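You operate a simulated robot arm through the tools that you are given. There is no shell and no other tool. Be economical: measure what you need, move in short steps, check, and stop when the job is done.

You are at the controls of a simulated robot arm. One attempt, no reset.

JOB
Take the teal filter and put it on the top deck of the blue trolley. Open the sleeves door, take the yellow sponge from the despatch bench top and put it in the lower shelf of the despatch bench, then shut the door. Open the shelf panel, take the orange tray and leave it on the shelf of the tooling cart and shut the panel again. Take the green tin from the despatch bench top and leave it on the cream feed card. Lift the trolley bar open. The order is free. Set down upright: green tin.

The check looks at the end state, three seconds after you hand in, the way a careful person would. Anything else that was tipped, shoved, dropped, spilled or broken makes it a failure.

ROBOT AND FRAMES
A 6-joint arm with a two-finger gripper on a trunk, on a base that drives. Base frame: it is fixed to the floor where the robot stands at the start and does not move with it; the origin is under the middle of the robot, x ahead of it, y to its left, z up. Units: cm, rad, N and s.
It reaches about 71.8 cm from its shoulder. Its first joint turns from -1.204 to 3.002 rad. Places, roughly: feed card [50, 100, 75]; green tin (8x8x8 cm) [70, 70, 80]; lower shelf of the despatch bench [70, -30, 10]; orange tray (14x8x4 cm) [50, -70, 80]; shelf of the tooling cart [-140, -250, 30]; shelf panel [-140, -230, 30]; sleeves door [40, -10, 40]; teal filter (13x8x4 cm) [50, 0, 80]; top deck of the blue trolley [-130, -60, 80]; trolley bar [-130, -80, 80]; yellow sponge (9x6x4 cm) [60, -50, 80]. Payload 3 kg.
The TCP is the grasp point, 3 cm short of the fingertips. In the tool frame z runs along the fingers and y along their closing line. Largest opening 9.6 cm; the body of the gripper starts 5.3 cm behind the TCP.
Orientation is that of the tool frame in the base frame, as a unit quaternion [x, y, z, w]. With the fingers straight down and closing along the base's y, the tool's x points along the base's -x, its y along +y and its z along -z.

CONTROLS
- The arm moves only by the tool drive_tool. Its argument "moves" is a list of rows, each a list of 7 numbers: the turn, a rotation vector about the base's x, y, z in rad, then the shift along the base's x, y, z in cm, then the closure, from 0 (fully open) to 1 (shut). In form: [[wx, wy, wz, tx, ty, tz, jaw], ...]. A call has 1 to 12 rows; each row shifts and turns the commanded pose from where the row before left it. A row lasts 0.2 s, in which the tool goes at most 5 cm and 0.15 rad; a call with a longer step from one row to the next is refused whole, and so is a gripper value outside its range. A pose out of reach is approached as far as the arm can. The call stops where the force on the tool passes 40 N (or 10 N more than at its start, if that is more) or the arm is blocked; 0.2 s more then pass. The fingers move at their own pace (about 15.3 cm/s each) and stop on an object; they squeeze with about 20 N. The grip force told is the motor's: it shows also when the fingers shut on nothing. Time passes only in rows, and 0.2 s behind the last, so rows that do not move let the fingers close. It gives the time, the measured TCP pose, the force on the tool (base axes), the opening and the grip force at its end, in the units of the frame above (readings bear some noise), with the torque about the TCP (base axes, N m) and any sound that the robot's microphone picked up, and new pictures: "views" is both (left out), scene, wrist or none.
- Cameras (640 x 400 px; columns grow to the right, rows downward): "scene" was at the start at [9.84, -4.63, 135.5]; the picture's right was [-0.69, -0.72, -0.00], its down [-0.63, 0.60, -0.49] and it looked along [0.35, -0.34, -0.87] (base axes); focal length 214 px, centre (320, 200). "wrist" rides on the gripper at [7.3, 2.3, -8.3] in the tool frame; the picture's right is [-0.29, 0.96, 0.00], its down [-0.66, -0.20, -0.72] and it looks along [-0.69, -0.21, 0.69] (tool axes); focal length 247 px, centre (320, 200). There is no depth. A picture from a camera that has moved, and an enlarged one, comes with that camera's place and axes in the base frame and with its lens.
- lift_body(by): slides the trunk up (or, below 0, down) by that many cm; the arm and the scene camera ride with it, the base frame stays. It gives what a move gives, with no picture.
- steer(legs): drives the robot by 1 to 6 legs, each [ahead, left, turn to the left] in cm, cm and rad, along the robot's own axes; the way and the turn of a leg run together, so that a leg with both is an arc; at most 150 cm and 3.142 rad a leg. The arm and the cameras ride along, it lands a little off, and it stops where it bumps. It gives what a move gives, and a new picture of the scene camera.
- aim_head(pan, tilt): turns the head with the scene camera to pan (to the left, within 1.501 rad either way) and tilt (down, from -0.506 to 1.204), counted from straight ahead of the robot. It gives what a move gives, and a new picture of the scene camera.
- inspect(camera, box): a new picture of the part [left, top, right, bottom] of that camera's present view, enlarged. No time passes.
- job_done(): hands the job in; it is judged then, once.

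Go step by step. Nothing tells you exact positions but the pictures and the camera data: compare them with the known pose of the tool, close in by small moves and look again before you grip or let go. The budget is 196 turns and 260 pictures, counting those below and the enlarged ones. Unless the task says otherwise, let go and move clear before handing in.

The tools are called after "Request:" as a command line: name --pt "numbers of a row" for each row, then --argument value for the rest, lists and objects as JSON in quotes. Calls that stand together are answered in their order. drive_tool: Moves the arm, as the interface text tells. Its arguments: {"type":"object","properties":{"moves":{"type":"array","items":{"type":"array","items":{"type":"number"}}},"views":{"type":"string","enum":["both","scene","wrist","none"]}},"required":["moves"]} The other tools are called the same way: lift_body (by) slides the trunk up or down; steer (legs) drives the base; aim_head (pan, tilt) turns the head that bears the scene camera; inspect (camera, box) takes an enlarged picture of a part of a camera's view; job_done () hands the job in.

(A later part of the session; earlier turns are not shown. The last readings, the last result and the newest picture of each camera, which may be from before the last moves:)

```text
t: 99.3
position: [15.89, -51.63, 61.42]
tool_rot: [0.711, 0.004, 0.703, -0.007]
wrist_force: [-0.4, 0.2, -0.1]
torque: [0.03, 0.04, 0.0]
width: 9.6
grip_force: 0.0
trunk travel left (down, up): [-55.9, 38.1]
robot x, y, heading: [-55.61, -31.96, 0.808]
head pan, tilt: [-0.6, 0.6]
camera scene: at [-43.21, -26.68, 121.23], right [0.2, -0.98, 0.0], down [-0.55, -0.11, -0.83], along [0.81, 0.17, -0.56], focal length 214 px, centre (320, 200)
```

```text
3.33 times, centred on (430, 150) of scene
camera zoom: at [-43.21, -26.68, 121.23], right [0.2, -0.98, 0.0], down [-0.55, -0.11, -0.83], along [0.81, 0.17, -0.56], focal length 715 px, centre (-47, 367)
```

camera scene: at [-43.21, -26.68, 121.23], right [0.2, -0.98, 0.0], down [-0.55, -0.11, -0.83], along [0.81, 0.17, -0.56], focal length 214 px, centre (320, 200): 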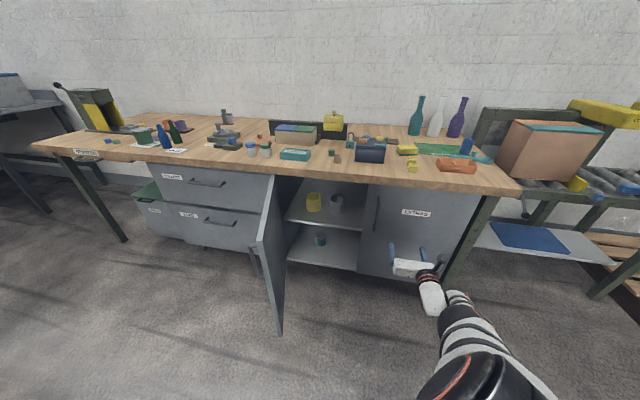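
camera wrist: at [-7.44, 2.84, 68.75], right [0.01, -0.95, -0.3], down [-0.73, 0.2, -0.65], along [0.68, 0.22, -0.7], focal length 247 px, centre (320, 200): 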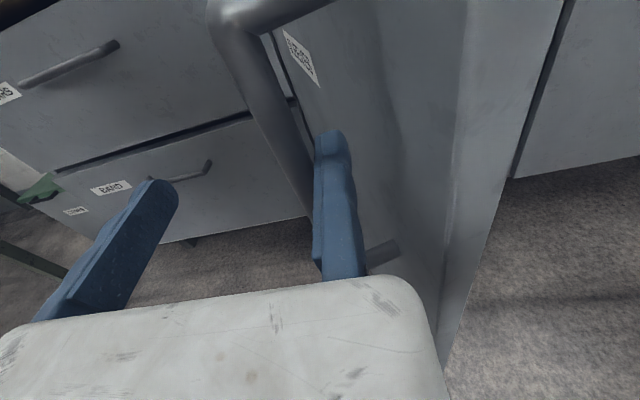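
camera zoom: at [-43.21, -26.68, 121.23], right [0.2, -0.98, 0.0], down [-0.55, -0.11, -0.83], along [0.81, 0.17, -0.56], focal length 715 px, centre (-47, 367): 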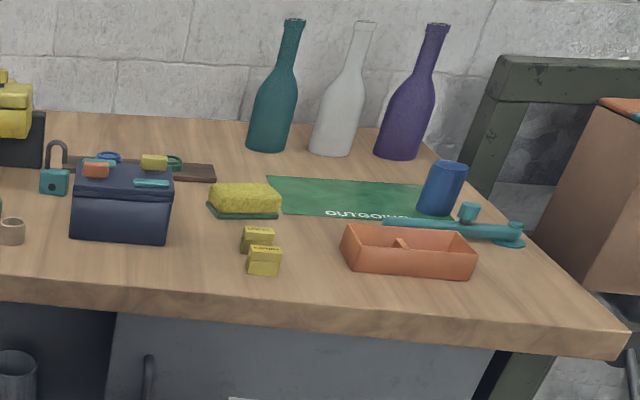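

The lower shelf is at z≈14, the middle one at z≈44, and the opening spans about y −29…12. I'll tilt the tool back down and yaw so the jaws close along x for the sponge.

Request:
drive_tool --pt "0 0.15 0 0 0 0 0" --pt "0 0.15 0 0 0 0 0" --pt "0 0.15 0 0 0 0 0" --pt "0 0.15 0 0 0 0 0" --pt "0 0.15 0 0 0 0 0" --pt "0 0.15 0 0 0 0 0" --pt "0 0.15 0 0 0 0 0" --pt "0 0.15 0 0 0 0 0" --pt "0 0.15 0 0 0 0 0" --pt "0 0.15 0 0 0 0 0" --pt "0 0.07 0 0 0 0 0" --views "none"

Request:
drive_tool --pt "0 0 -0.15 0 1 0 0" --pt "0 0 -0.15 0 1 0 0" --pt "0 0 -0.15 0 1 0 0" --pt "0 0 -0.15 0 1 0 0" --pt "0 0 -0.15 0 1 0 0" --pt "0 0 -0.15 0 1 0 0" --pt "0 0 -0.15 0 1 0 0" --pt "0 0 -0.15 0 1 0 0" --pt "0 0 -0.15 0 1 0 0" --pt "0 0 -0.15 0 1 0 0" --pt "0 0 -0.07 0 1 0 0" --views "scene"

```text
t: 101.7
position: [11.81, -48.76, 61.13]
tool_rot: [0.999, -0.002, 0.052, -0.007]
wrist_force: [0.0, 0.3, -0.5]
torque: [0.0, 0.03, 0.01]
width: 9.6
grip_force: 0.0
out of reach, approached as far as the arm can: row 8, 9, 10, 11
trunk travel left (down, up): [-55.9, 38.1]
robot x, y, heading: [-55.37, -32.07, 0.808]
head pan, tilt: [-0.6, 0.6]
```

```text
t: 104.1
position: [11.21, -37.05, 61.2]
tool_rot: [-0.705, 0.707, -0.042, -0.034]
wrist_force: [0.0, -0.2, -0.3]
torque: [0.04, 0.03, -0.02]
width: 9.6
grip_force: 0.1
out of reach, approached as far as the arm can: row 2, 8, 10
trunk travel left (down, up): [-55.9, 38.1]
robot x, y, heading: [-55.12, -31.97, 0.799]
head pan, tilt: [-0.6, 0.6]
camera scene: at [-43.22, -26.62, 121.22], right [0.2, -0.98, 0.0], down [-0.55, -0.12, -0.82], along [0.81, 0.17, -0.57], focal length 214 px, centre (320, 200)
```

scene: 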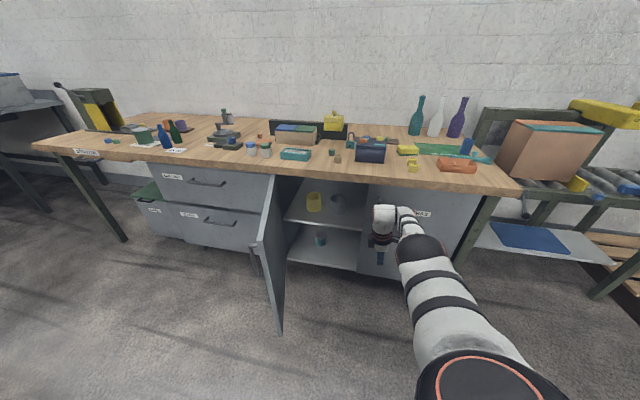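

I'll level the tool, raise the trunk and drive in over the sponge.

Request:
drive_tool --pt "0.105 0 0 0 0 1 0" --views "none"

Request:
lift_body --by 38

Request:
steer --legs '[[23.5, -41, 0]]'

Request:
drive_tool --pt "0 0 0 0 0 0 0" --views "wrist"

```text
t: 104.5
position: [11.17, -37.26, 62.13]
tool_rot: [-0.706, 0.708, -0.005, 0.006]
wrist_force: [-0.1, 0.6, 0.5]
torque: [0.01, -0.04, -0.03]
width: 9.58
grip_force: 0.0
trunk travel left (down, up): [-55.9, 38.1]
robot x, y, heading: [-55.55, -31.81, 0.804]
head pan, tilt: [-0.6, 0.6]
```

```text
t: 108.2
position: [11.33, -37.2, 100.19]
tool_rot: [-0.706, 0.708, -0.005, 0.004]
wrist_force: [-0.6, 0.1, 0.7]
torque: [0.03, 0.02, -0.04]
width: 9.59
grip_force: 0.0
trunk travel left (down, up): [-93.9, 0.1]
robot x, y, heading: [-55.42, -31.82, 0.807]
head pan, tilt: [-0.6, 0.6]
```

```text
t: 111.0
position: [56.62, -48.81, 100.2]
tool_rot: [-0.705, 0.709, -0.005, 0.004]
wrist_force: [-0.4, 0.1, -0.3]
torque: [-0.02, -0.01, 0.05]
width: 9.6
grip_force: 0.0
trunk travel left (down, up): [-93.9, 0.1]
robot x, y, heading: [-9.71, -43.61, 0.8]
head pan, tilt: [-0.6, 0.6]
camera scene: at [2.23, -38.09, 159.24], right [0.2, -0.98, 0.0], down [-0.55, -0.11, -0.83], along [0.81, 0.16, -0.56], focal length 214 px, centre (320, 200)
```

scene: 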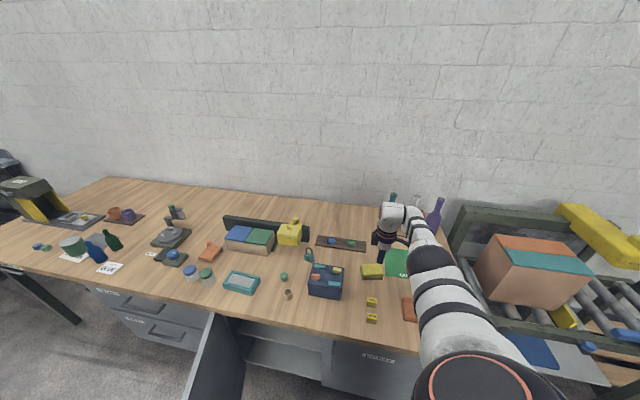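

```text
t: 111.4
position: [56.77, -48.89, 100.11]
tool_rot: [-0.706, 0.709, -0.006, 0.005]
wrist_force: [0.2, 0.0, 0.3]
torque: [-0.04, -0.02, 0.03]
width: 9.62
grip_force: 0.0
trunk travel left (down, up): [-93.9, 0.1]
robot x, y, heading: [-10.12, -43.5, 0.802]
head pan, tilt: [-0.6, 0.6]
camera wrist: at [54.25, -56.11, 108.43], right [-0.95, 0.3, -0.01], down [0.2, 0.66, 0.72], along [0.23, 0.69, -0.69], focal length 247 px, centre (320, 200)
```

wrist: 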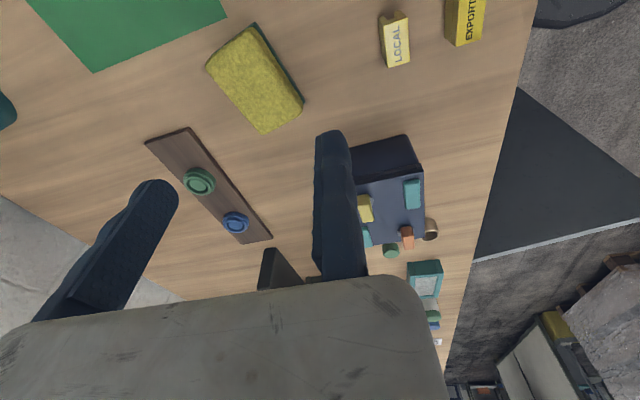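

The sponge is centred near (63.6, −48.4), rotated about 0.2 rad. I'll align, with the fixed jaw on its front side.

Request:
drive_tool --pt "0 0 0.105 1.7 -0.1 0 0" --pt "0 0 0.105 1.7 -0.1 0 0" --views "none"

Request:
lift_body --by -9

Request:
drive_tool --pt "0 0 0 0 0 0 0" --views "wrist"

```text
t: 112.0
position: [56.44, -48.07, 99.71]
tool_rot: [0.776, -0.631, 0.005, -0.005]
wrist_force: [0.0, 0.0, 0.3]
torque: [0.0, 0.0, -0.03]
width: 9.6
grip_force: 0.1
out of reach, approached as far as the arm can: row 1, 2
trunk travel left (down, up): [-93.9, 0.1]
robot x, y, heading: [-9.92, -43.02, 0.802]
head pan, tilt: [-0.6, 0.6]
```

```text
t: 113.3
position: [56.44, -48.15, 90.71]
tool_rot: [0.776, -0.631, 0.005, -0.004]
wrist_force: [0.9, -0.3, 0.5]
torque: [-0.03, 0.01, -0.02]
width: 9.6
grip_force: 0.0
trunk travel left (down, up): [-84.9, 9.1]
robot x, y, heading: [-9.75, -43.43, 0.8]
head pan, tilt: [-0.6, 0.6]
```

```text
t: 113.7
position: [56.47, -48.28, 90.79]
tool_rot: [0.776, -0.631, 0.005, -0.004]
wrist_force: [1.3, -0.2, 0.4]
torque: [-0.03, -0.01, 0.0]
width: 9.59
grip_force: 0.0
trunk travel left (down, up): [-84.9, 9.1]
robot x, y, heading: [-10.08, -43.27, 0.8]
head pan, tilt: [-0.6, 0.6]
camera wrist: at [55.51, -55.77, 98.99], right [-1.0, 0.09, -0.01], down [0.05, 0.69, 0.72], along [0.08, 0.72, -0.69], focal length 247 px, centre (320, 200)
```

wrist: 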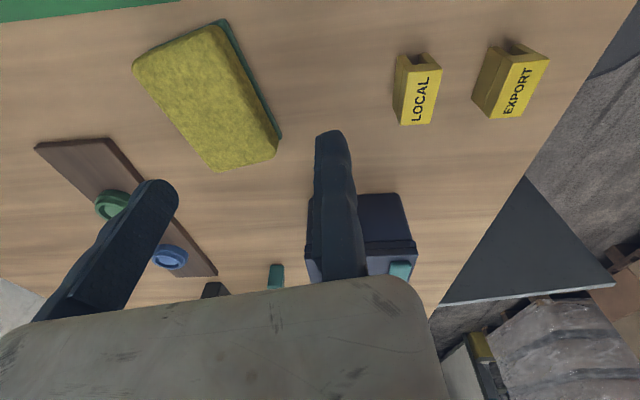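

The sponge centre is (63.8, −48.3). I'll make the small shift with the base.

Request:
steer --legs '[[2.2, -3.3, 0]]'

Request:
drive_tool --pt "0 0 0 0 0 0 0" --views "wrist"

```text
t: 114.5
position: [60.13, -48.8, 90.95]
tool_rot: [0.775, -0.632, 0.006, -0.005]
wrist_force: [-0.7, 0.0, 0.5]
torque: [-0.01, -0.02, 0.01]
width: 9.6
grip_force: 0.1
trunk travel left (down, up): [-84.9, 9.1]
robot x, y, heading: [-5.9, -43.95, 0.803]
head pan, tilt: [-0.6, 0.6]
camera scene: at [5.77, -38.73, 150.27], right [0.2, -0.98, 0.0], down [-0.55, -0.11, -0.83], along [0.81, 0.16, -0.56], focal length 214 px, centre (320, 200)
```

scene: 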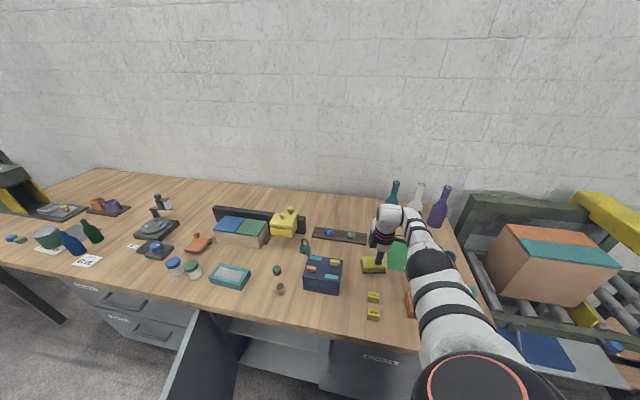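

```text
t: 115.0
position: [60.31, -48.81, 90.79]
tool_rot: [0.776, -0.631, 0.005, -0.005]
wrist_force: [0.1, 0.3, 1.6]
torque: [0.03, -0.01, 0.02]
width: 9.59
grip_force: 0.0
trunk travel left (down, up): [-84.9, 9.1]
robot x, y, heading: [-6.19, -43.96, 0.801]
head pan, tilt: [-0.6, 0.6]
camera wrist: at [59.24, -56.44, 99.09], right [-1.0, 0.09, -0.01], down [0.05, 0.69, 0.72], along [0.08, 0.72, -0.69], focal length 247 px, centre (320, 200)
```

wrist: 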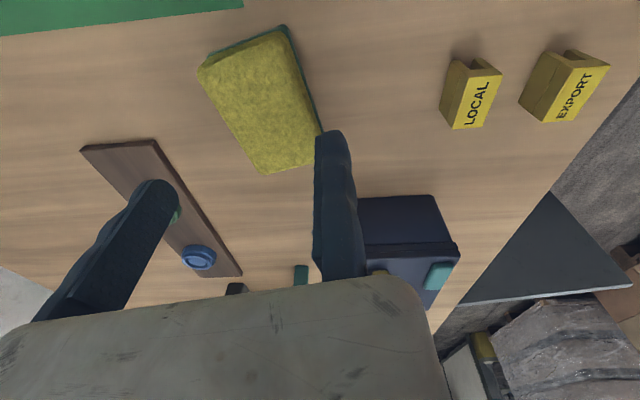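

Aligned. I'll lower and grip.

Request:
lift_body --by -7.7

Request:
drive_tool --pt "0 0 0 0 0 0 0.3" --pt "0 0 0 0 0 0 1" --pt "0 0 0 0 0 0 1" --pt "0 0 0 0 0 0 1" --views "wrist"

```text
t: 116.1
position: [60.22, -48.97, 82.99]
tool_rot: [0.776, -0.631, 0.005, -0.005]
wrist_force: [0.5, -0.7, 4.4]
torque: [0.01, 0.14, 0.04]
width: 9.58
grip_force: 0.0
trunk travel left (down, up): [-77.2, 16.8]
robot x, y, heading: [-6.18, -44.01, 0.805]
head pan, tilt: [-0.6, 0.6]
```

```text
t: 117.1
position: [60.23, -48.89, 83.03]
tool_rot: [0.775, -0.632, 0.006, -0.004]
wrist_force: [1.1, 0.7, 1.8]
torque: [0.02, 0.01, -0.02]
width: 5.89
grip_force: 20.4
trunk travel left (down, up): [-77.2, 16.8]
robot x, y, heading: [-5.9, -44.07, 0.8]
head pan, tilt: [-0.6, 0.6]
camera wrist: at [59.34, -56.46, 91.32], right [-1.0, 0.09, -0.01], down [0.05, 0.69, 0.72], along [0.08, 0.72, -0.69], focal length 247 px, centre (320, 200)
```

wrist: 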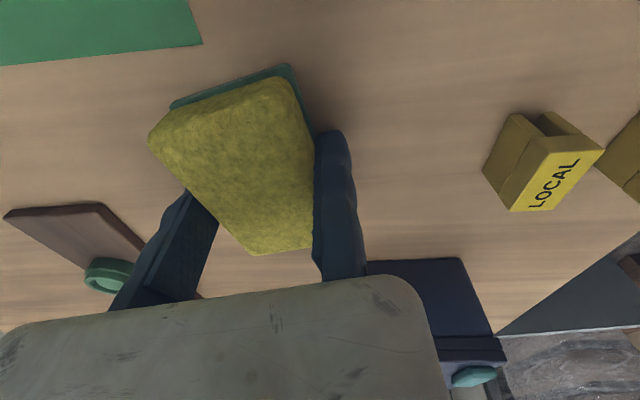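

Sponge gripped (5.9 cm). I'll lift, back away from the bench and turn left so the arm can enter the cabinet without the base meeting the door.

Request:
lift_body --by 16.5

Request:
steer --legs '[[-31.4, 32.3, 0], [0, 0, 0.4]]'

Request:
drive_tool --pt "0 0 0.15 0 0 0 1" --pt "0 0 0.15 0 0 0 1" --pt "0 0 0.15 0 0 0 1" --pt "0 0 0.15 0 0 0 1" --pt "0 0 0.15 0 0 0 1" --pt "0 0 0.15 0 0 0 1" --pt "0 0 0.06 0 0 0 1" --views "wrist"

```text
t: 119.0
position: [60.31, -48.79, 99.55]
tool_rot: [0.775, -0.632, 0.005, -0.004]
wrist_force: [-0.1, -0.1, 0.2]
torque: [0.05, 0.02, -0.04]
width: 5.89
grip_force: 20.1
trunk travel left (down, up): [-93.7, 0.3]
robot x, y, heading: [-6.3, -43.57, 0.8]
head pan, tilt: [-0.6, 0.6]
```

```text
t: 122.9
position: [12.39, -23.83, 99.57]
tool_rot: [0.883, -0.469, 0.005, -0.006]
wrist_force: [-0.1, 0.1, -0.3]
torque: [0.06, 0.03, 0.0]
width: 5.87
grip_force: 19.7
trunk travel left (down, up): [-93.7, 0.3]
robot x, y, heading: [-50.63, -44.61, 1.189]
head pan, tilt: [-0.6, 0.6]
camera scene: at [-41.48, -35.12, 159.03], right [0.56, -0.83, 0.0], down [-0.47, -0.31, -0.82], along [0.69, 0.46, -0.57], focal length 214 px, centre (320, 200)
```

scene: 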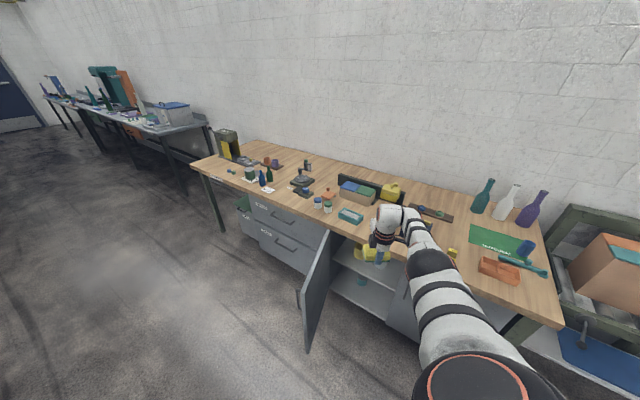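

```text
t: 124.5
position: [12.29, -23.73, 99.54]
tool_rot: [1.0, -0.008, 0.001, -0.007]
wrist_force: [-0.2, 0.6, -0.1]
torque: [-0.04, -0.01, 0.0]
width: 5.87
grip_force: 19.9
trunk travel left (down, up): [-93.7, 0.3]
robot x, y, heading: [-51.01, -44.54, 1.183]
head pan, tilt: [-0.6, 0.6]
camera wrist: at [19.47, -26.23, 107.8], right [-0.31, -0.95, -0.01], down [-0.66, 0.2, 0.72], along [-0.69, 0.23, -0.69], focal length 247 px, centre (320, 200)
```

wrist: 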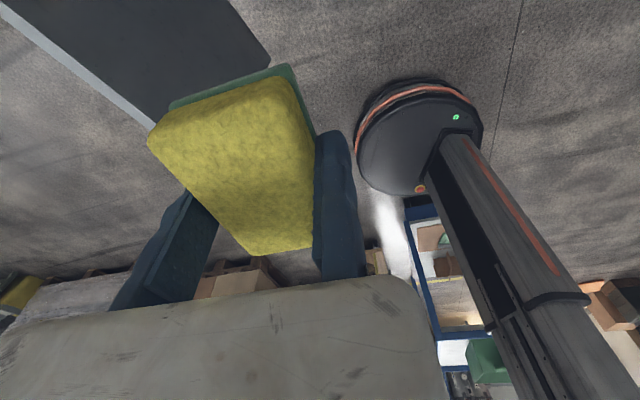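

Now I'll pitch the hand about 40° forward and lower the trunk in front of the cabinet.

Request:
drive_tool --pt "0 -0.14 0 0 0 0 1" --pt "0 -0.14 0 0 0 0 1" --pt "0 -0.14 0 0 0 0 1" --pt "0 -0.14 0 0 0 0 1" --pt "0 -0.14 0 0 0 0 1" --views "none"

Request:
lift_body --by -72

Request:
aim_head --pan -0.9 --tilt 0.5

Request:
drive_tool --pt "0 0 0 0 0 0 1" --views "wrist"

```text
t: 125.7
position: [12.31, -24.15, 99.76]
tool_rot: [0.939, -0.005, 0.343, -0.012]
wrist_force: [0.1, 0.4, -0.1]
torque: [-0.02, -0.03, 0.02]
width: 5.88
grip_force: 20.2
out of reach, approached as far as the arm can: row 5
trunk travel left (down, up): [-93.7, 0.3]
robot x, y, heading: [-50.9, -44.44, 1.189]
head pan, tilt: [-0.6, 0.6]
```

```text
refused: -72 is not a number from -40 to 40
```

```text
t: 126.5
position: [12.34, -24.11, 99.63]
tool_rot: [0.94, -0.005, 0.341, -0.011]
wrist_force: [-0.5, 0.1, 0.2]
torque: [-0.03, 0.0, 0.03]
width: 5.86
grip_force: 20.2
trunk travel left (down, up): [-93.7, 0.3]
robot x, y, heading: [-50.73, -44.6, 1.19]
head pan, tilt: [-0.901, 0.499]
camera scene: at [-40.13, -37.38, 159.93], right [0.29, -0.96, 0.0], down [-0.46, -0.14, -0.88], along [0.84, 0.25, -0.48], focal length 214 px, centre (320, 200)
```

scene: 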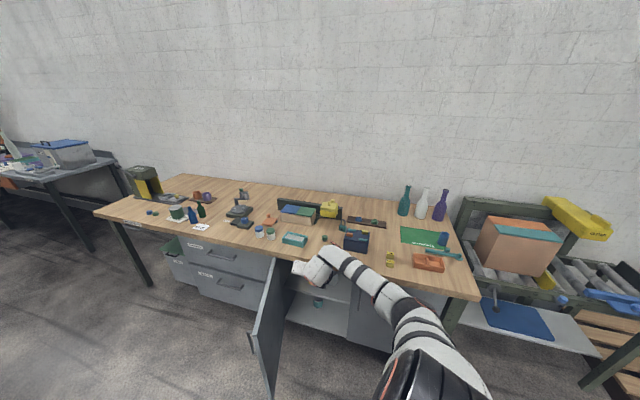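

```text
t: 126.9
position: [12.42, -24.06, 99.71]
tool_rot: [0.94, -0.005, 0.342, -0.012]
wrist_force: [0.0, 1.1, -0.2]
torque: [-0.01, 0.02, -0.01]
width: 5.88
grip_force: 19.5
trunk travel left (down, up): [-93.7, 0.3]
robot x, y, heading: [-50.91, -44.62, 1.193]
head pan, tilt: [-0.901, 0.499]
camera wrist: at [12.54, -26.58, 110.69], right [-0.23, -0.95, -0.21], down [-0.97, 0.2, 0.14], along [-0.09, 0.24, -0.97], focal length 247 px, centre (320, 200)
```

wrist: 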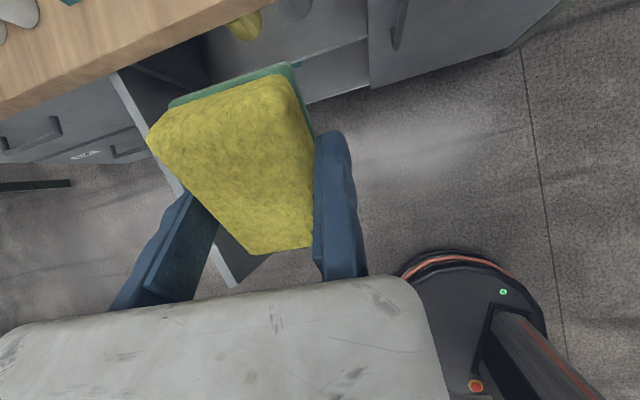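

Lowering in two steps.

Request:
lift_body --by -40

Request:
lift_body --by -31

Request:
drive_tool --pt "0 0 0 0 0 0 1"

```text
t: 130.7
position: [12.33, -24.12, 59.76]
tool_rot: [0.94, -0.006, 0.342, -0.011]
wrist_force: [-0.3, 0.1, 0.2]
torque: [-0.02, -0.03, 0.01]
width: 5.86
grip_force: 20.2
trunk travel left (down, up): [-53.7, 40.3]
robot x, y, heading: [-50.92, -44.72, 1.194]
head pan, tilt: [-0.901, 0.499]
```

```text
t: 133.8
position: [12.29, -23.96, 28.65]
tool_rot: [0.94, -0.006, 0.341, -0.011]
wrist_force: [0.3, 0.7, 0.1]
torque: [-0.01, 0.01, 0.0]
width: 5.86
grip_force: 19.6
trunk travel left (down, up): [-22.7, 71.3]
robot x, y, heading: [-50.96, -44.94, 1.188]
head pan, tilt: [-0.901, 0.499]
```

```text
t: 134.2
position: [12.45, -23.97, 28.73]
tool_rot: [0.94, -0.005, 0.342, -0.011]
wrist_force: [-0.1, -0.2, 0.1]
torque: [0.01, 0.0, 0.0]
width: 5.86
grip_force: 19.5
trunk travel left (down, up): [-22.7, 71.3]
robot x, y, heading: [-50.66, -44.69, 1.19]
head pan, tilt: [-0.901, 0.499]
camera scene: at [-40.15, -37.4, 88.94], right [0.29, -0.96, 0.0], down [-0.46, -0.14, -0.88], along [0.84, 0.25, -0.48], focal length 214 px, centre (320, 200)
camera wrist: at [12.53, -26.57, 39.69], right [-0.23, -0.95, -0.21], down [-0.97, 0.2, 0.14], along [-0.09, 0.24, -0.97], focal length 247 px, centre (320, 200)
```

scene: 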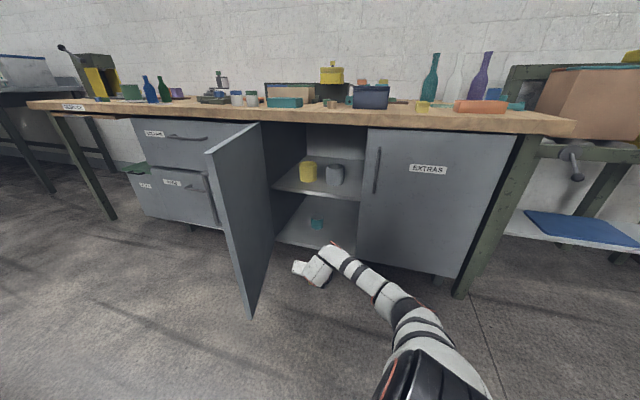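
wrist: 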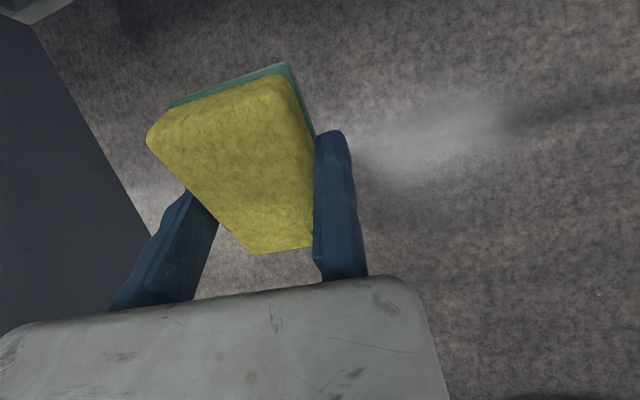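

Now a closer look at the cabinet interior from this height.

Request:
inspect --camera "scene" --box '[230, 110, 410, 290]'

```text
2.22 times, centred on (320, 200) of scene
camera zoom: at [-40.15, -37.4, 88.94], right [0.29, -0.96, 0.0], down [-0.46, -0.14, -0.88], along [0.84, 0.25, -0.48], focal length 477 px, centre (320, 200)
```

zoom: 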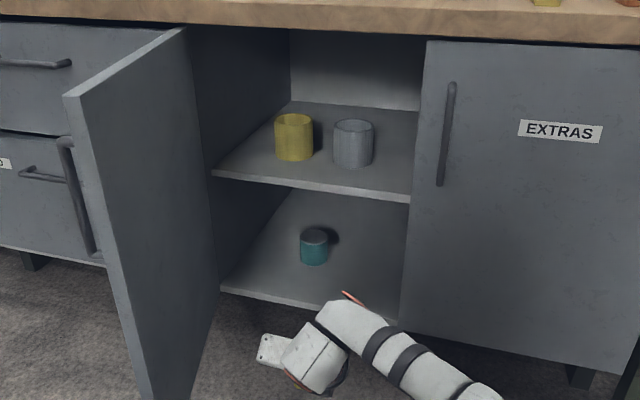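

The lower shelf's front edge is at x≈42.5, z≈13.3; the middle shelf is at z≈43. I'll lower a bit more and drive in partway.

Request:
lift_body --by -5.7

Request:
steer --legs '[[12.5, -23, 0]]'

Request:
drive_tool --pt "0 0 0 0 0 0 1" --views "wrist"

Request:
inspect --camera "scene" --box '[200, 110, 440, 320]'

```text
t: 135.2
position: [12.34, -23.99, 23.02]
tool_rot: [0.94, -0.006, 0.341, -0.011]
wrist_force: [-0.3, -0.1, 0.2]
torque: [0.01, -0.01, 0.02]
width: 5.9
grip_force: 19.7
trunk travel left (down, up): [-17.0, 77.0]
robot x, y, heading: [-50.8, -44.75, 1.192]
head pan, tilt: [-0.901, 0.499]
```

```text
t: 137.0
position: [38.4, -21.7, 22.91]
tool_rot: [0.94, -0.01, 0.342, -0.009]
wrist_force: [-0.4, 0.0, -1.0]
torque: [-0.01, 0.03, 0.05]
width: 5.88
grip_force: 20.7
trunk travel left (down, up): [-17.0, 77.0]
robot x, y, heading: [-24.68, -41.61, 1.189]
head pan, tilt: [-0.901, 0.499]
camera scene: at [-14.11, -34.77, 83.23], right [0.28, -0.96, 0.0], down [-0.46, -0.13, -0.88], along [0.84, 0.25, -0.48], focal length 214 px, centre (320, 200)
```

scene: 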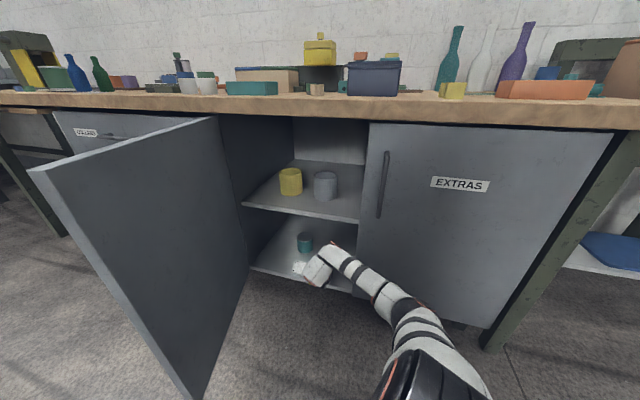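

```text
t: 137.4
position: [38.55, -21.75, 22.98]
tool_rot: [0.94, -0.007, 0.342, -0.011]
wrist_force: [-0.3, 0.3, -0.4]
torque: [0.02, 0.01, 0.04]
width: 5.9
grip_force: 20.1
trunk travel left (down, up): [-17.0, 77.0]
robot x, y, heading: [-24.6, -41.96, 1.186]
head pan, tilt: [-0.901, 0.499]
camera wrist: at [38.63, -24.27, 33.98], right [-0.23, -0.95, -0.21], down [-0.97, 0.21, 0.14], along [-0.08, 0.24, -0.97], focal length 247 px, centre (320, 200)
```

wrist: 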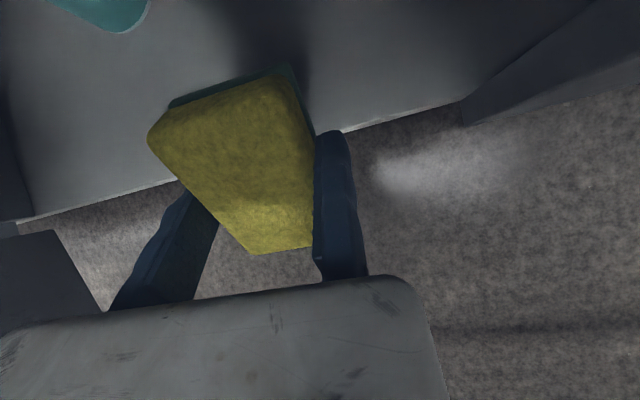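

```text
1.90 times, centred on (320, 215) of scene
camera zoom: at [-14.11, -34.77, 83.23], right [0.28, -0.96, 0.0], down [-0.46, -0.13, -0.88], along [0.84, 0.25, -0.48], focal length 408 px, centre (320, 171)
```

zoom: 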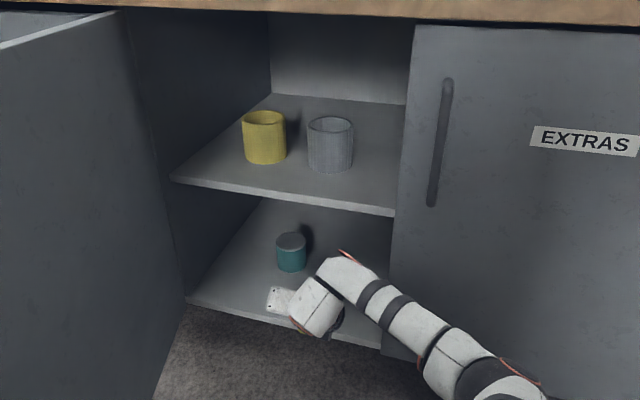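

The shelf edge is confirmed at x≈42. I'll drive in another 10 cm.

Request:
steer --legs '[[5.4, -8.6, 0]]'

Request:
drive_tool --pt "0 0 0 0 0 0 1" --views "wrist"

```text
t: 138.6
position: [48.67, -20.07, 22.94]
tool_rot: [0.94, -0.009, 0.341, -0.01]
wrist_force: [0.5, 0.1, -1.0]
torque: [-0.04, -0.01, -0.01]
width: 5.88
grip_force: 20.7
trunk travel left (down, up): [-17.0, 77.0]
robot x, y, heading: [-14.84, -40.01, 1.19]
head pan, tilt: [-0.901, 0.499]
camera scene: at [-4.12, -33.04, 83.23], right [0.28, -0.96, 0.0], down [-0.46, -0.13, -0.88], along [0.84, 0.24, -0.48], focal length 214 px, centre (320, 200)
```

scene: 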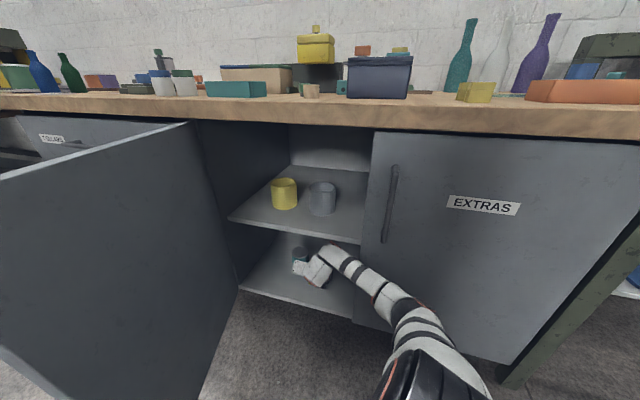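

```text
t: 139.0
position: [48.47, -20.18, 22.96]
tool_rot: [0.94, -0.009, 0.341, -0.009]
wrist_force: [-0.4, -0.7, 0.4]
torque: [-0.01, 0.0, -0.05]
width: 5.88
grip_force: 19.9
trunk travel left (down, up): [-17.0, 77.0]
robot x, y, heading: [-15.13, -40.03, 1.185]
head pan, tilt: [-0.901, 0.499]
camera wrist: at [48.63, -22.59, 33.98], right [-0.23, -0.95, -0.21], down [-0.97, 0.21, 0.14], along [-0.08, 0.24, -0.97], focal length 247 px, centre (320, 200)
```

wrist: 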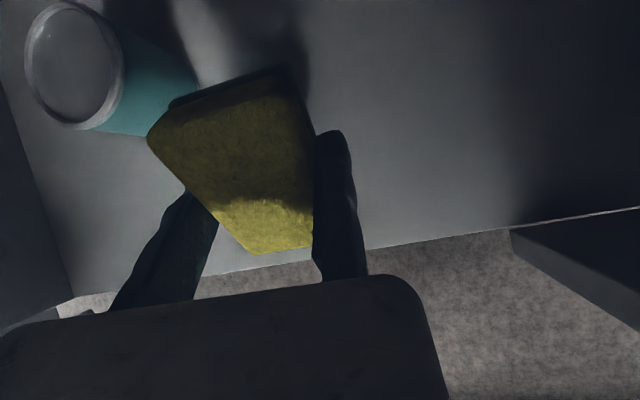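

There's room on the shelf. I'll lower the sponge until its edge touches.

Request:
lift_body --by -3

Request:
lift_body --by -1.5

Request:
drive_tool --pt "0 0 0 0 0 0 1" --views "wrist"

```text
t: 139.7
position: [48.48, -20.01, 19.92]
tool_rot: [0.94, -0.008, 0.341, -0.01]
wrist_force: [-0.4, 1.1, -0.4]
torque: [0.01, -0.01, -0.05]
width: 5.88
grip_force: 20.3
trunk travel left (down, up): [-14.0, 80.0]
robot x, y, heading: [-15.13, -40.14, 1.181]
head pan, tilt: [-0.901, 0.499]
```

```text
t: 140.3
position: [48.5, -20.02, 18.98]
tool_rot: [0.938, -0.008, 0.345, -0.013]
wrist_force: [4.9, 2.4, 18.0]
torque: [0.15, 0.0, -0.1]
width: 5.89
grip_force: 20.2
trunk travel left (down, up): [-12.5, 81.5]
robot x, y, heading: [-14.93, -39.91, 1.183]
head pan, tilt: [-0.901, 0.499]
```

```text
t: 140.7
position: [48.54, -20.06, 18.82]
tool_rot: [0.939, -0.009, 0.345, -0.012]
wrist_force: [7.8, 3.7, 20.7]
torque: [0.32, -0.09, -0.2]
width: 5.93
grip_force: 20.4
trunk travel left (down, up): [-12.5, 81.5]
robot x, y, heading: [-14.9, -40.38, 1.184]
head pan, tilt: [-0.901, 0.499]
camera wrist: at [48.6, -22.56, 29.86], right [-0.23, -0.95, -0.22], down [-0.97, 0.21, 0.13], along [-0.08, 0.24, -0.97], focal length 247 px, centre (320, 200)
```

wrist: 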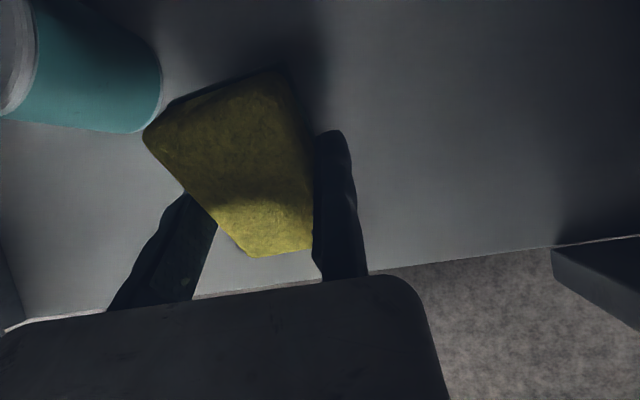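

The edge is touching at about 19 cm. I'll reduce the tilt a bit so it settles gently, then release.

Request:
drive_tool --pt "0 0.1 0 -0.2 0 0.4 1" --pt "0 0.1 0 -0.2 0 -0.2 1" --pt "0 0.05 0 0 0 -0.3 1" --views "none"

Request:
drive_tool --pt "0 0 0 0 0 0 0.42" --pt "0 0 0 0 0 0 0.35" --pt "0 0 0 0 0 0 0" --pt "0 0 0 0 0 0 0" --views "wrist"

```text
t: 141.5
position: [46.69, -19.1, 18.85]
tool_rot: [0.975, -0.002, 0.222, -0.013]
wrist_force: [0.3, 0.5, -0.3]
torque: [0.02, 0.02, 0.02]
width: 5.91
grip_force: 19.9
trunk travel left (down, up): [-12.5, 81.5]
robot x, y, heading: [-15.21, -40.35, 1.194]
head pan, tilt: [-0.901, 0.499]
```

```text
t: 142.5
position: [46.84, -18.72, 18.73]
tool_rot: [0.975, 0.0, 0.222, -0.015]
wrist_force: [0.1, 0.2, 0.5]
torque: [0.02, -0.01, 0.0]
width: 9.6
grip_force: 0.1
trunk travel left (down, up): [-12.5, 81.5]
robot x, y, heading: [-15.13, -40.29, 1.193]
head pan, tilt: [-0.901, 0.499]
camera wrist: at [49.75, -21.24, 29.39], right [-0.26, -0.95, -0.15], down [-0.91, 0.19, 0.37], along [-0.32, 0.24, -0.92], focal length 247 px, centre (320, 200)
```

wrist: 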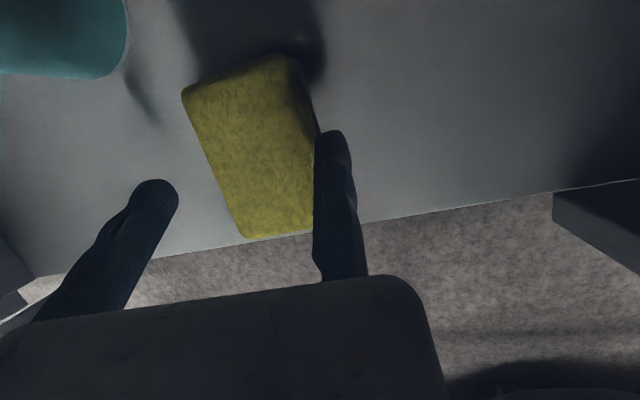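

The sponge lies flat on the lower shelf. I'll ease the fixed jaw sideways and back out.

Request:
drive_tool --pt "0 0 0 0 -0.7 0.5 0" --pt "0 0 0 -0.5 0 1.5 0" --views "wrist"

Request:
steer --legs '[[-13, 27.5, 0]]'

Request:
inspect --camera "scene" --box '[200, 130, 380, 290]'

```text
t: 143.3
position: [44.98, -18.29, 18.98]
tool_rot: [0.98, 0.004, 0.197, -0.024]
wrist_force: [0.1, 0.0, -0.5]
torque: [0.01, -0.01, 0.0]
width: 9.6
grip_force: 0.0
trunk travel left (down, up): [-12.5, 81.5]
robot x, y, heading: [-15.02, -39.98, 1.198]
head pan, tilt: [-0.901, 0.499]
stopped in row 2: the arm was blocked; the commanded pose is now the measured one
camera wrist: at [48.48, -21.01, 29.17], right [-0.25, -0.95, -0.16], down [-0.89, 0.17, 0.42], along [-0.37, 0.25, -0.89], focal length 247 px, centre (320, 200)
```

wrist: 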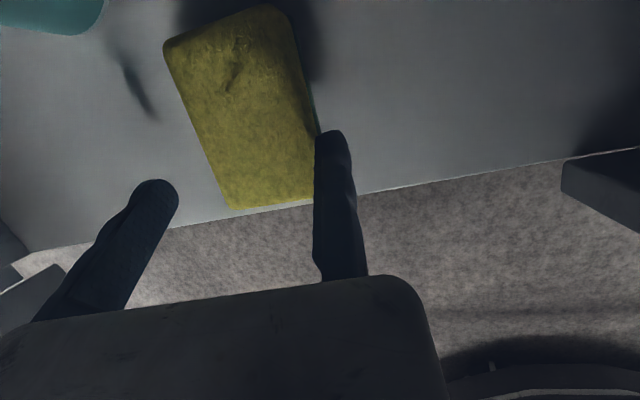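

```text
t: 145.4
position: [14.93, -20.61, 18.71]
tool_rot: [0.98, 0.002, 0.199, -0.022]
wrist_force: [1.2, 0.4, -1.2]
torque: [-0.01, 0.01, -0.02]
width: 9.6
grip_force: 0.0
trunk travel left (down, up): [-12.5, 81.5]
robot x, y, heading: [-44.9, -42.05, 1.205]
head pan, tilt: [-0.901, 0.499]
camera scene: at [-34.48, -34.86, 78.73], right [0.3, -0.96, 0.0], down [-0.46, -0.14, -0.88], along [0.84, 0.26, -0.48], focal length 214 px, centre (320, 200)
```

scene: 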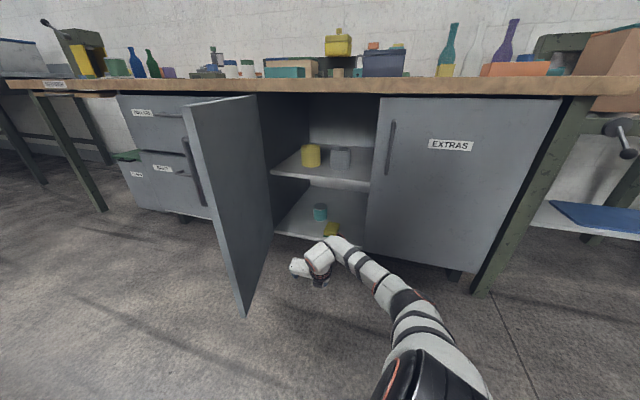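

```text
2.50 times, centred on (290, 210) of scene
camera zoom: at [-34.48, -34.86, 78.73], right [0.3, -0.96, 0.0], down [-0.46, -0.14, -0.88], along [0.84, 0.26, -0.48], focal length 536 px, centre (395, 175)
```

zoom: 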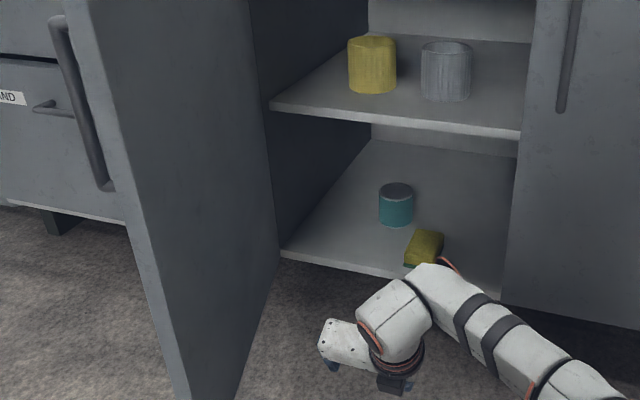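

The sponge lies close to the shelf's front edge. I'll close the fingers and nudge it a few cm deeper so the door clears it safely.

Request:
drive_tool --pt "0 0 0 0 0 0 1" --pt "0 0 0 0 0 0 1" --pt "0 0 0 0 0 0 1" --views "none"

Request:
lift_body --by -0.6

Request:
steer --legs '[[13.2, -22, 0]]'

Request:
drive_tool --pt "0 0 0 0 0 0 1" --views "wrist"

```text
t: 146.2
position: [15.0, -20.51, 18.8]
tool_rot: [0.98, 0.003, 0.198, -0.023]
wrist_force: [-0.4, -0.1, 0.0]
torque: [0.02, 0.0, -0.03]
width: 0.02
grip_force: 19.5
trunk travel left (down, up): [-12.5, 81.5]
robot x, y, heading: [-44.98, -42.25, 1.198]
head pan, tilt: [-0.901, 0.499]
```

```text
t: 146.8
position: [15.0, -20.46, 18.23]
tool_rot: [0.98, 0.003, 0.197, -0.023]
wrist_force: [0.3, -0.5, 1.1]
torque: [-0.01, 0.02, 0.02]
width: 0.01
grip_force: 20.3
trunk travel left (down, up): [-11.9, 82.1]
robot x, y, heading: [-45.2, -41.84, 1.201]
head pan, tilt: [-0.901, 0.499]
```

```text
t: 148.6
position: [40.02, -16.42, 18.24]
tool_rot: [0.98, 0.003, 0.198, -0.023]
wrist_force: [0.1, 0.1, 0.0]
torque: [0.06, 0.02, 0.03]
width: 0.01
grip_force: 20.0
trunk travel left (down, up): [-11.9, 82.1]
robot x, y, heading: [-20.08, -37.96, 1.201]
head pan, tilt: [-0.901, 0.499]
camera scene: at [-9.49, -30.69, 78.13], right [0.3, -0.96, 0.0], down [-0.46, -0.14, -0.88], along [0.84, 0.26, -0.48], focal length 214 px, centre (320, 200)
```

scene: 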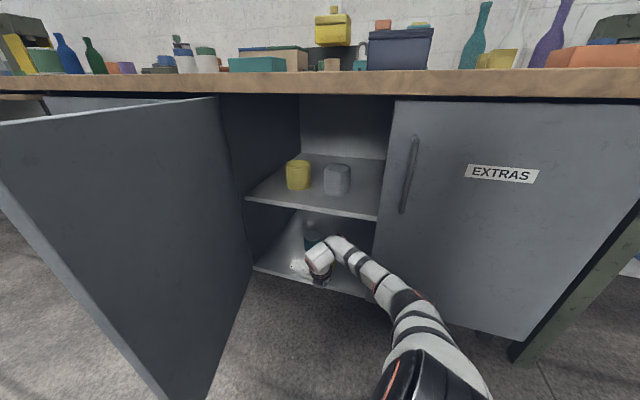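

```text
t: 149.0
position: [39.95, -16.36, 18.17]
tool_rot: [0.98, 0.003, 0.198, -0.023]
wrist_force: [1.5, 0.8, -0.4]
torque: [-0.01, -0.02, 0.01]
width: 0.0
grip_force: 20.0
trunk travel left (down, up): [-11.9, 82.1]
robot x, y, heading: [-19.92, -37.97, 1.198]
head pan, tilt: [-0.901, 0.499]
camera wrist: at [43.43, -18.97, 28.55], right [-0.26, -0.95, -0.16], down [-0.89, 0.17, 0.42], along [-0.37, 0.25, -0.9], focal length 247 px, centre (320, 200)
```

wrist: 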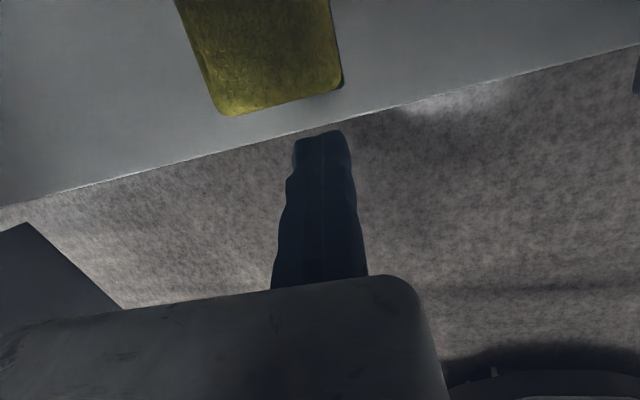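

Aligned behind the sponge; now a 5 cm forward nudge, then back out.

Request:
steer --legs '[[2.0, -4.7, 0]]'

Request:
drive_tool --pt "0 0 0 0 0 0 1" --views "wrist"

```text
t: 149.9
position: [45.0, -16.17, 18.2]
tool_rot: [0.98, 0.002, 0.198, -0.022]
wrist_force: [-0.5, 0.0, -0.5]
torque: [0.01, -0.01, 0.02]
width: 0.0
grip_force: 20.1
trunk travel left (down, up): [-11.9, 82.1]
robot x, y, heading: [-15.1, -37.8, 1.197]
head pan, tilt: [-0.901, 0.499]
camera scene: at [-4.44, -30.46, 78.13], right [0.3, -0.96, 0.0], down [-0.46, -0.14, -0.88], along [0.84, 0.26, -0.48], focal length 214 px, centre (320, 200)
```

scene: 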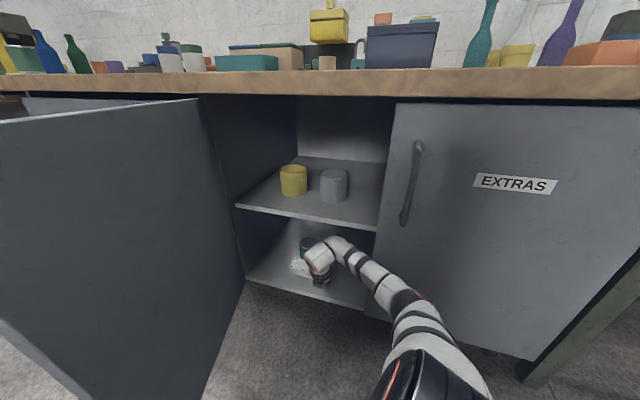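

```text
t: 150.3
position: [44.95, -16.21, 18.22]
tool_rot: [0.98, 0.003, 0.198, -0.023]
wrist_force: [0.0, 0.0, 0.4]
torque: [-0.02, 0.01, 0.0]
width: 0.0
grip_force: 20.5
trunk travel left (down, up): [-11.9, 82.1]
robot x, y, heading: [-15.07, -37.79, 1.201]
head pan, tilt: [-0.901, 0.499]
camera wrist: at [48.48, -18.75, 28.55], right [-0.26, -0.95, -0.16], down [-0.89, 0.17, 0.42], along [-0.37, 0.25, -0.9], focal length 247 px, centre (320, 200)
```

wrist: 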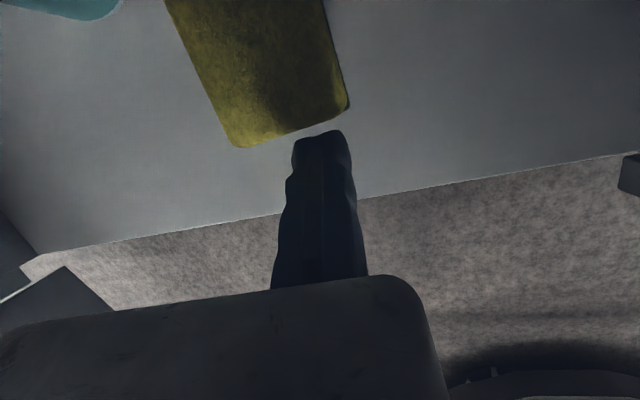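

The sponge is now a few cm inside. I'll back out, raise the trunk, and go round to the handle side of the door.

Request:
steer --legs '[[-10.9, 28, 0], [0, 0, -0.395], [1.8, 53, 0]]'

Request:
lift_body --by 40

Request:
lift_body --by 4

Request:
drive_tool --pt "0 0 0.13 1 0 0 0" --pt "0 0 0.13 1 0 0 0" --pt "0 0 0.14 1 0 0 0" --pt "0 -0.15 0 1 0 0 0" --pt "0 -0.15 0 1 0 0 0" --pt "0 -0.15 0 1 0 0 0" --pt "0 -0.15 0 1 0 0 0" --pt "0 -0.15 0 1 0 0 0" --pt "0 -0.15 0 0 0 0 0" --pt "0 -0.15 0 0 0 0 0" --pt "0 -0.12 0 0 0 0 0" --views "wrist"

```text
t: 156.3
position: [-18.64, -2.72, 18.23]
tool_rot: [0.961, -0.191, 0.2, 0.017]
wrist_force: [-0.4, 1.5, 0.0]
torque: [0.01, 0.01, 0.02]
width: 0.0
grip_force: 19.8
trunk travel left (down, up): [-11.9, 82.1]
robot x, y, heading: [-82.4, 1.11, 0.801]
head pan, tilt: [-0.901, 0.499]
camera scene: at [-69.8, 3.43, 78.13], right [-0.1, -0.99, 0.0], down [-0.48, 0.05, -0.88], along [0.87, -0.09, -0.48], focal length 214 px, centre (320, 200)
```

scene: 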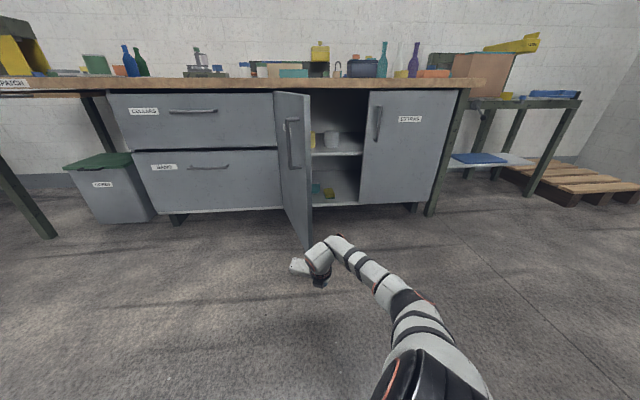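

```text
t: 160.1
position: [-18.54, -2.64, 58.16]
tool_rot: [0.961, -0.192, 0.199, 0.018]
wrist_force: [-0.2, -0.3, 0.8]
torque: [-0.01, 0.0, 0.0]
width: 0.0
grip_force: 20.1
trunk travel left (down, up): [-51.9, 42.1]
robot x, y, heading: [-82.13, 1.13, 0.807]
head pan, tilt: [-0.901, 0.499]
```

```text
t: 160.9
position: [-18.64, -2.69, 62.13]
tool_rot: [0.961, -0.192, 0.199, 0.017]
wrist_force: [-0.2, -0.3, 0.4]
torque: [-0.02, -0.02, 0.02]
width: 0.0
grip_force: 20.4
trunk travel left (down, up): [-55.9, 38.1]
robot x, y, heading: [-82.29, 0.91, 0.802]
head pan, tilt: [-0.901, 0.499]
```

```text
t: 163.3
position: [-8.08, -3.29, 62.3]
tool_rot: [0.707, 0.016, 0.707, -0.018]
wrist_force: [-0.2, 0.4, 0.2]
torque: [0.0, 0.04, 0.0]
width: 9.59
grip_force: 0.0
out of reach, approached as far as the arm can: row 7, 8, 11
trunk travel left (down, up): [-55.9, 38.1]
robot x, y, heading: [-82.15, 0.54, 0.8]
head pan, tilt: [-0.901, 0.499]
camera wrist: at [-16.32, -5.89, 69.58], right [0.05, -0.95, -0.3], down [-0.73, 0.17, -0.66], along [0.68, 0.25, -0.69], focal length 247 px, centre (320, 200)
```

wrist: 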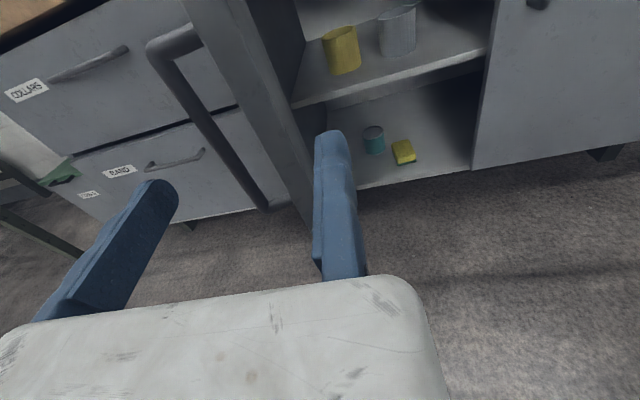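

I can see the handle at about (0.5, 5.5). I'll shift sideways to line up, as when I let go.

Request:
steer --legs '[[5.2, 6.4, 0]]'

Request:
drive_tool --pt "0 0 0 0 0 0 0" --views "wrist"

```text
t: 164.4
position: [-8.87, 4.9, 62.23]
tool_rot: [0.707, 0.017, 0.707, -0.017]
wrist_force: [0.3, 0.4, -0.1]
torque: [0.0, 0.01, -0.02]
width: 9.61
grip_force: 0.0
trunk travel left (down, up): [-55.9, 38.1]
robot x, y, heading: [-83.55, 8.83, 0.799]
head pan, tilt: [-0.901, 0.499]
camera scene: at [-70.81, 11.78, 122.13], right [-0.1, -0.99, 0.0], down [-0.48, 0.05, -0.88], along [0.87, -0.09, -0.48], focal length 214 px, centre (320, 200)
```

scene: 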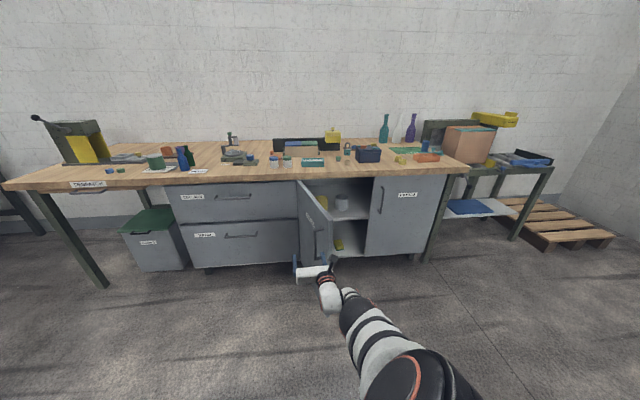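

```text
t: 164.8
position: [-9.0, 4.91, 62.16]
tool_rot: [0.708, 0.016, 0.706, -0.019]
wrist_force: [-0.4, 0.6, -0.5]
torque: [-0.02, -0.03, 0.0]
width: 9.62
grip_force: 0.0
trunk travel left (down, up): [-55.9, 38.1]
robot x, y, heading: [-83.45, 8.97, 0.799]
head pan, tilt: [-0.901, 0.499]
camera wrist: at [-17.29, 2.29, 69.52], right [0.04, -0.95, -0.3], down [-0.73, 0.17, -0.66], along [0.68, 0.25, -0.69], focal length 247 px, centre (320, 200)
```

wrist: 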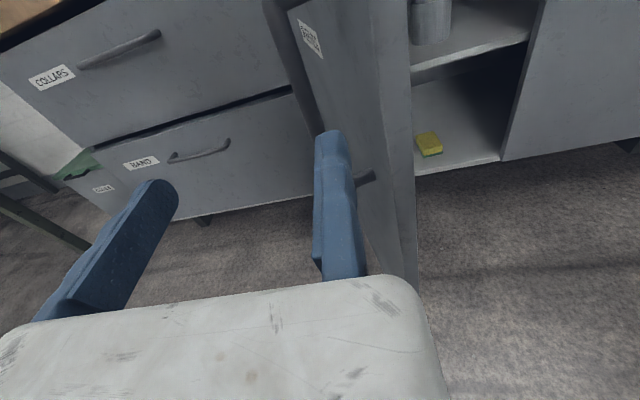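

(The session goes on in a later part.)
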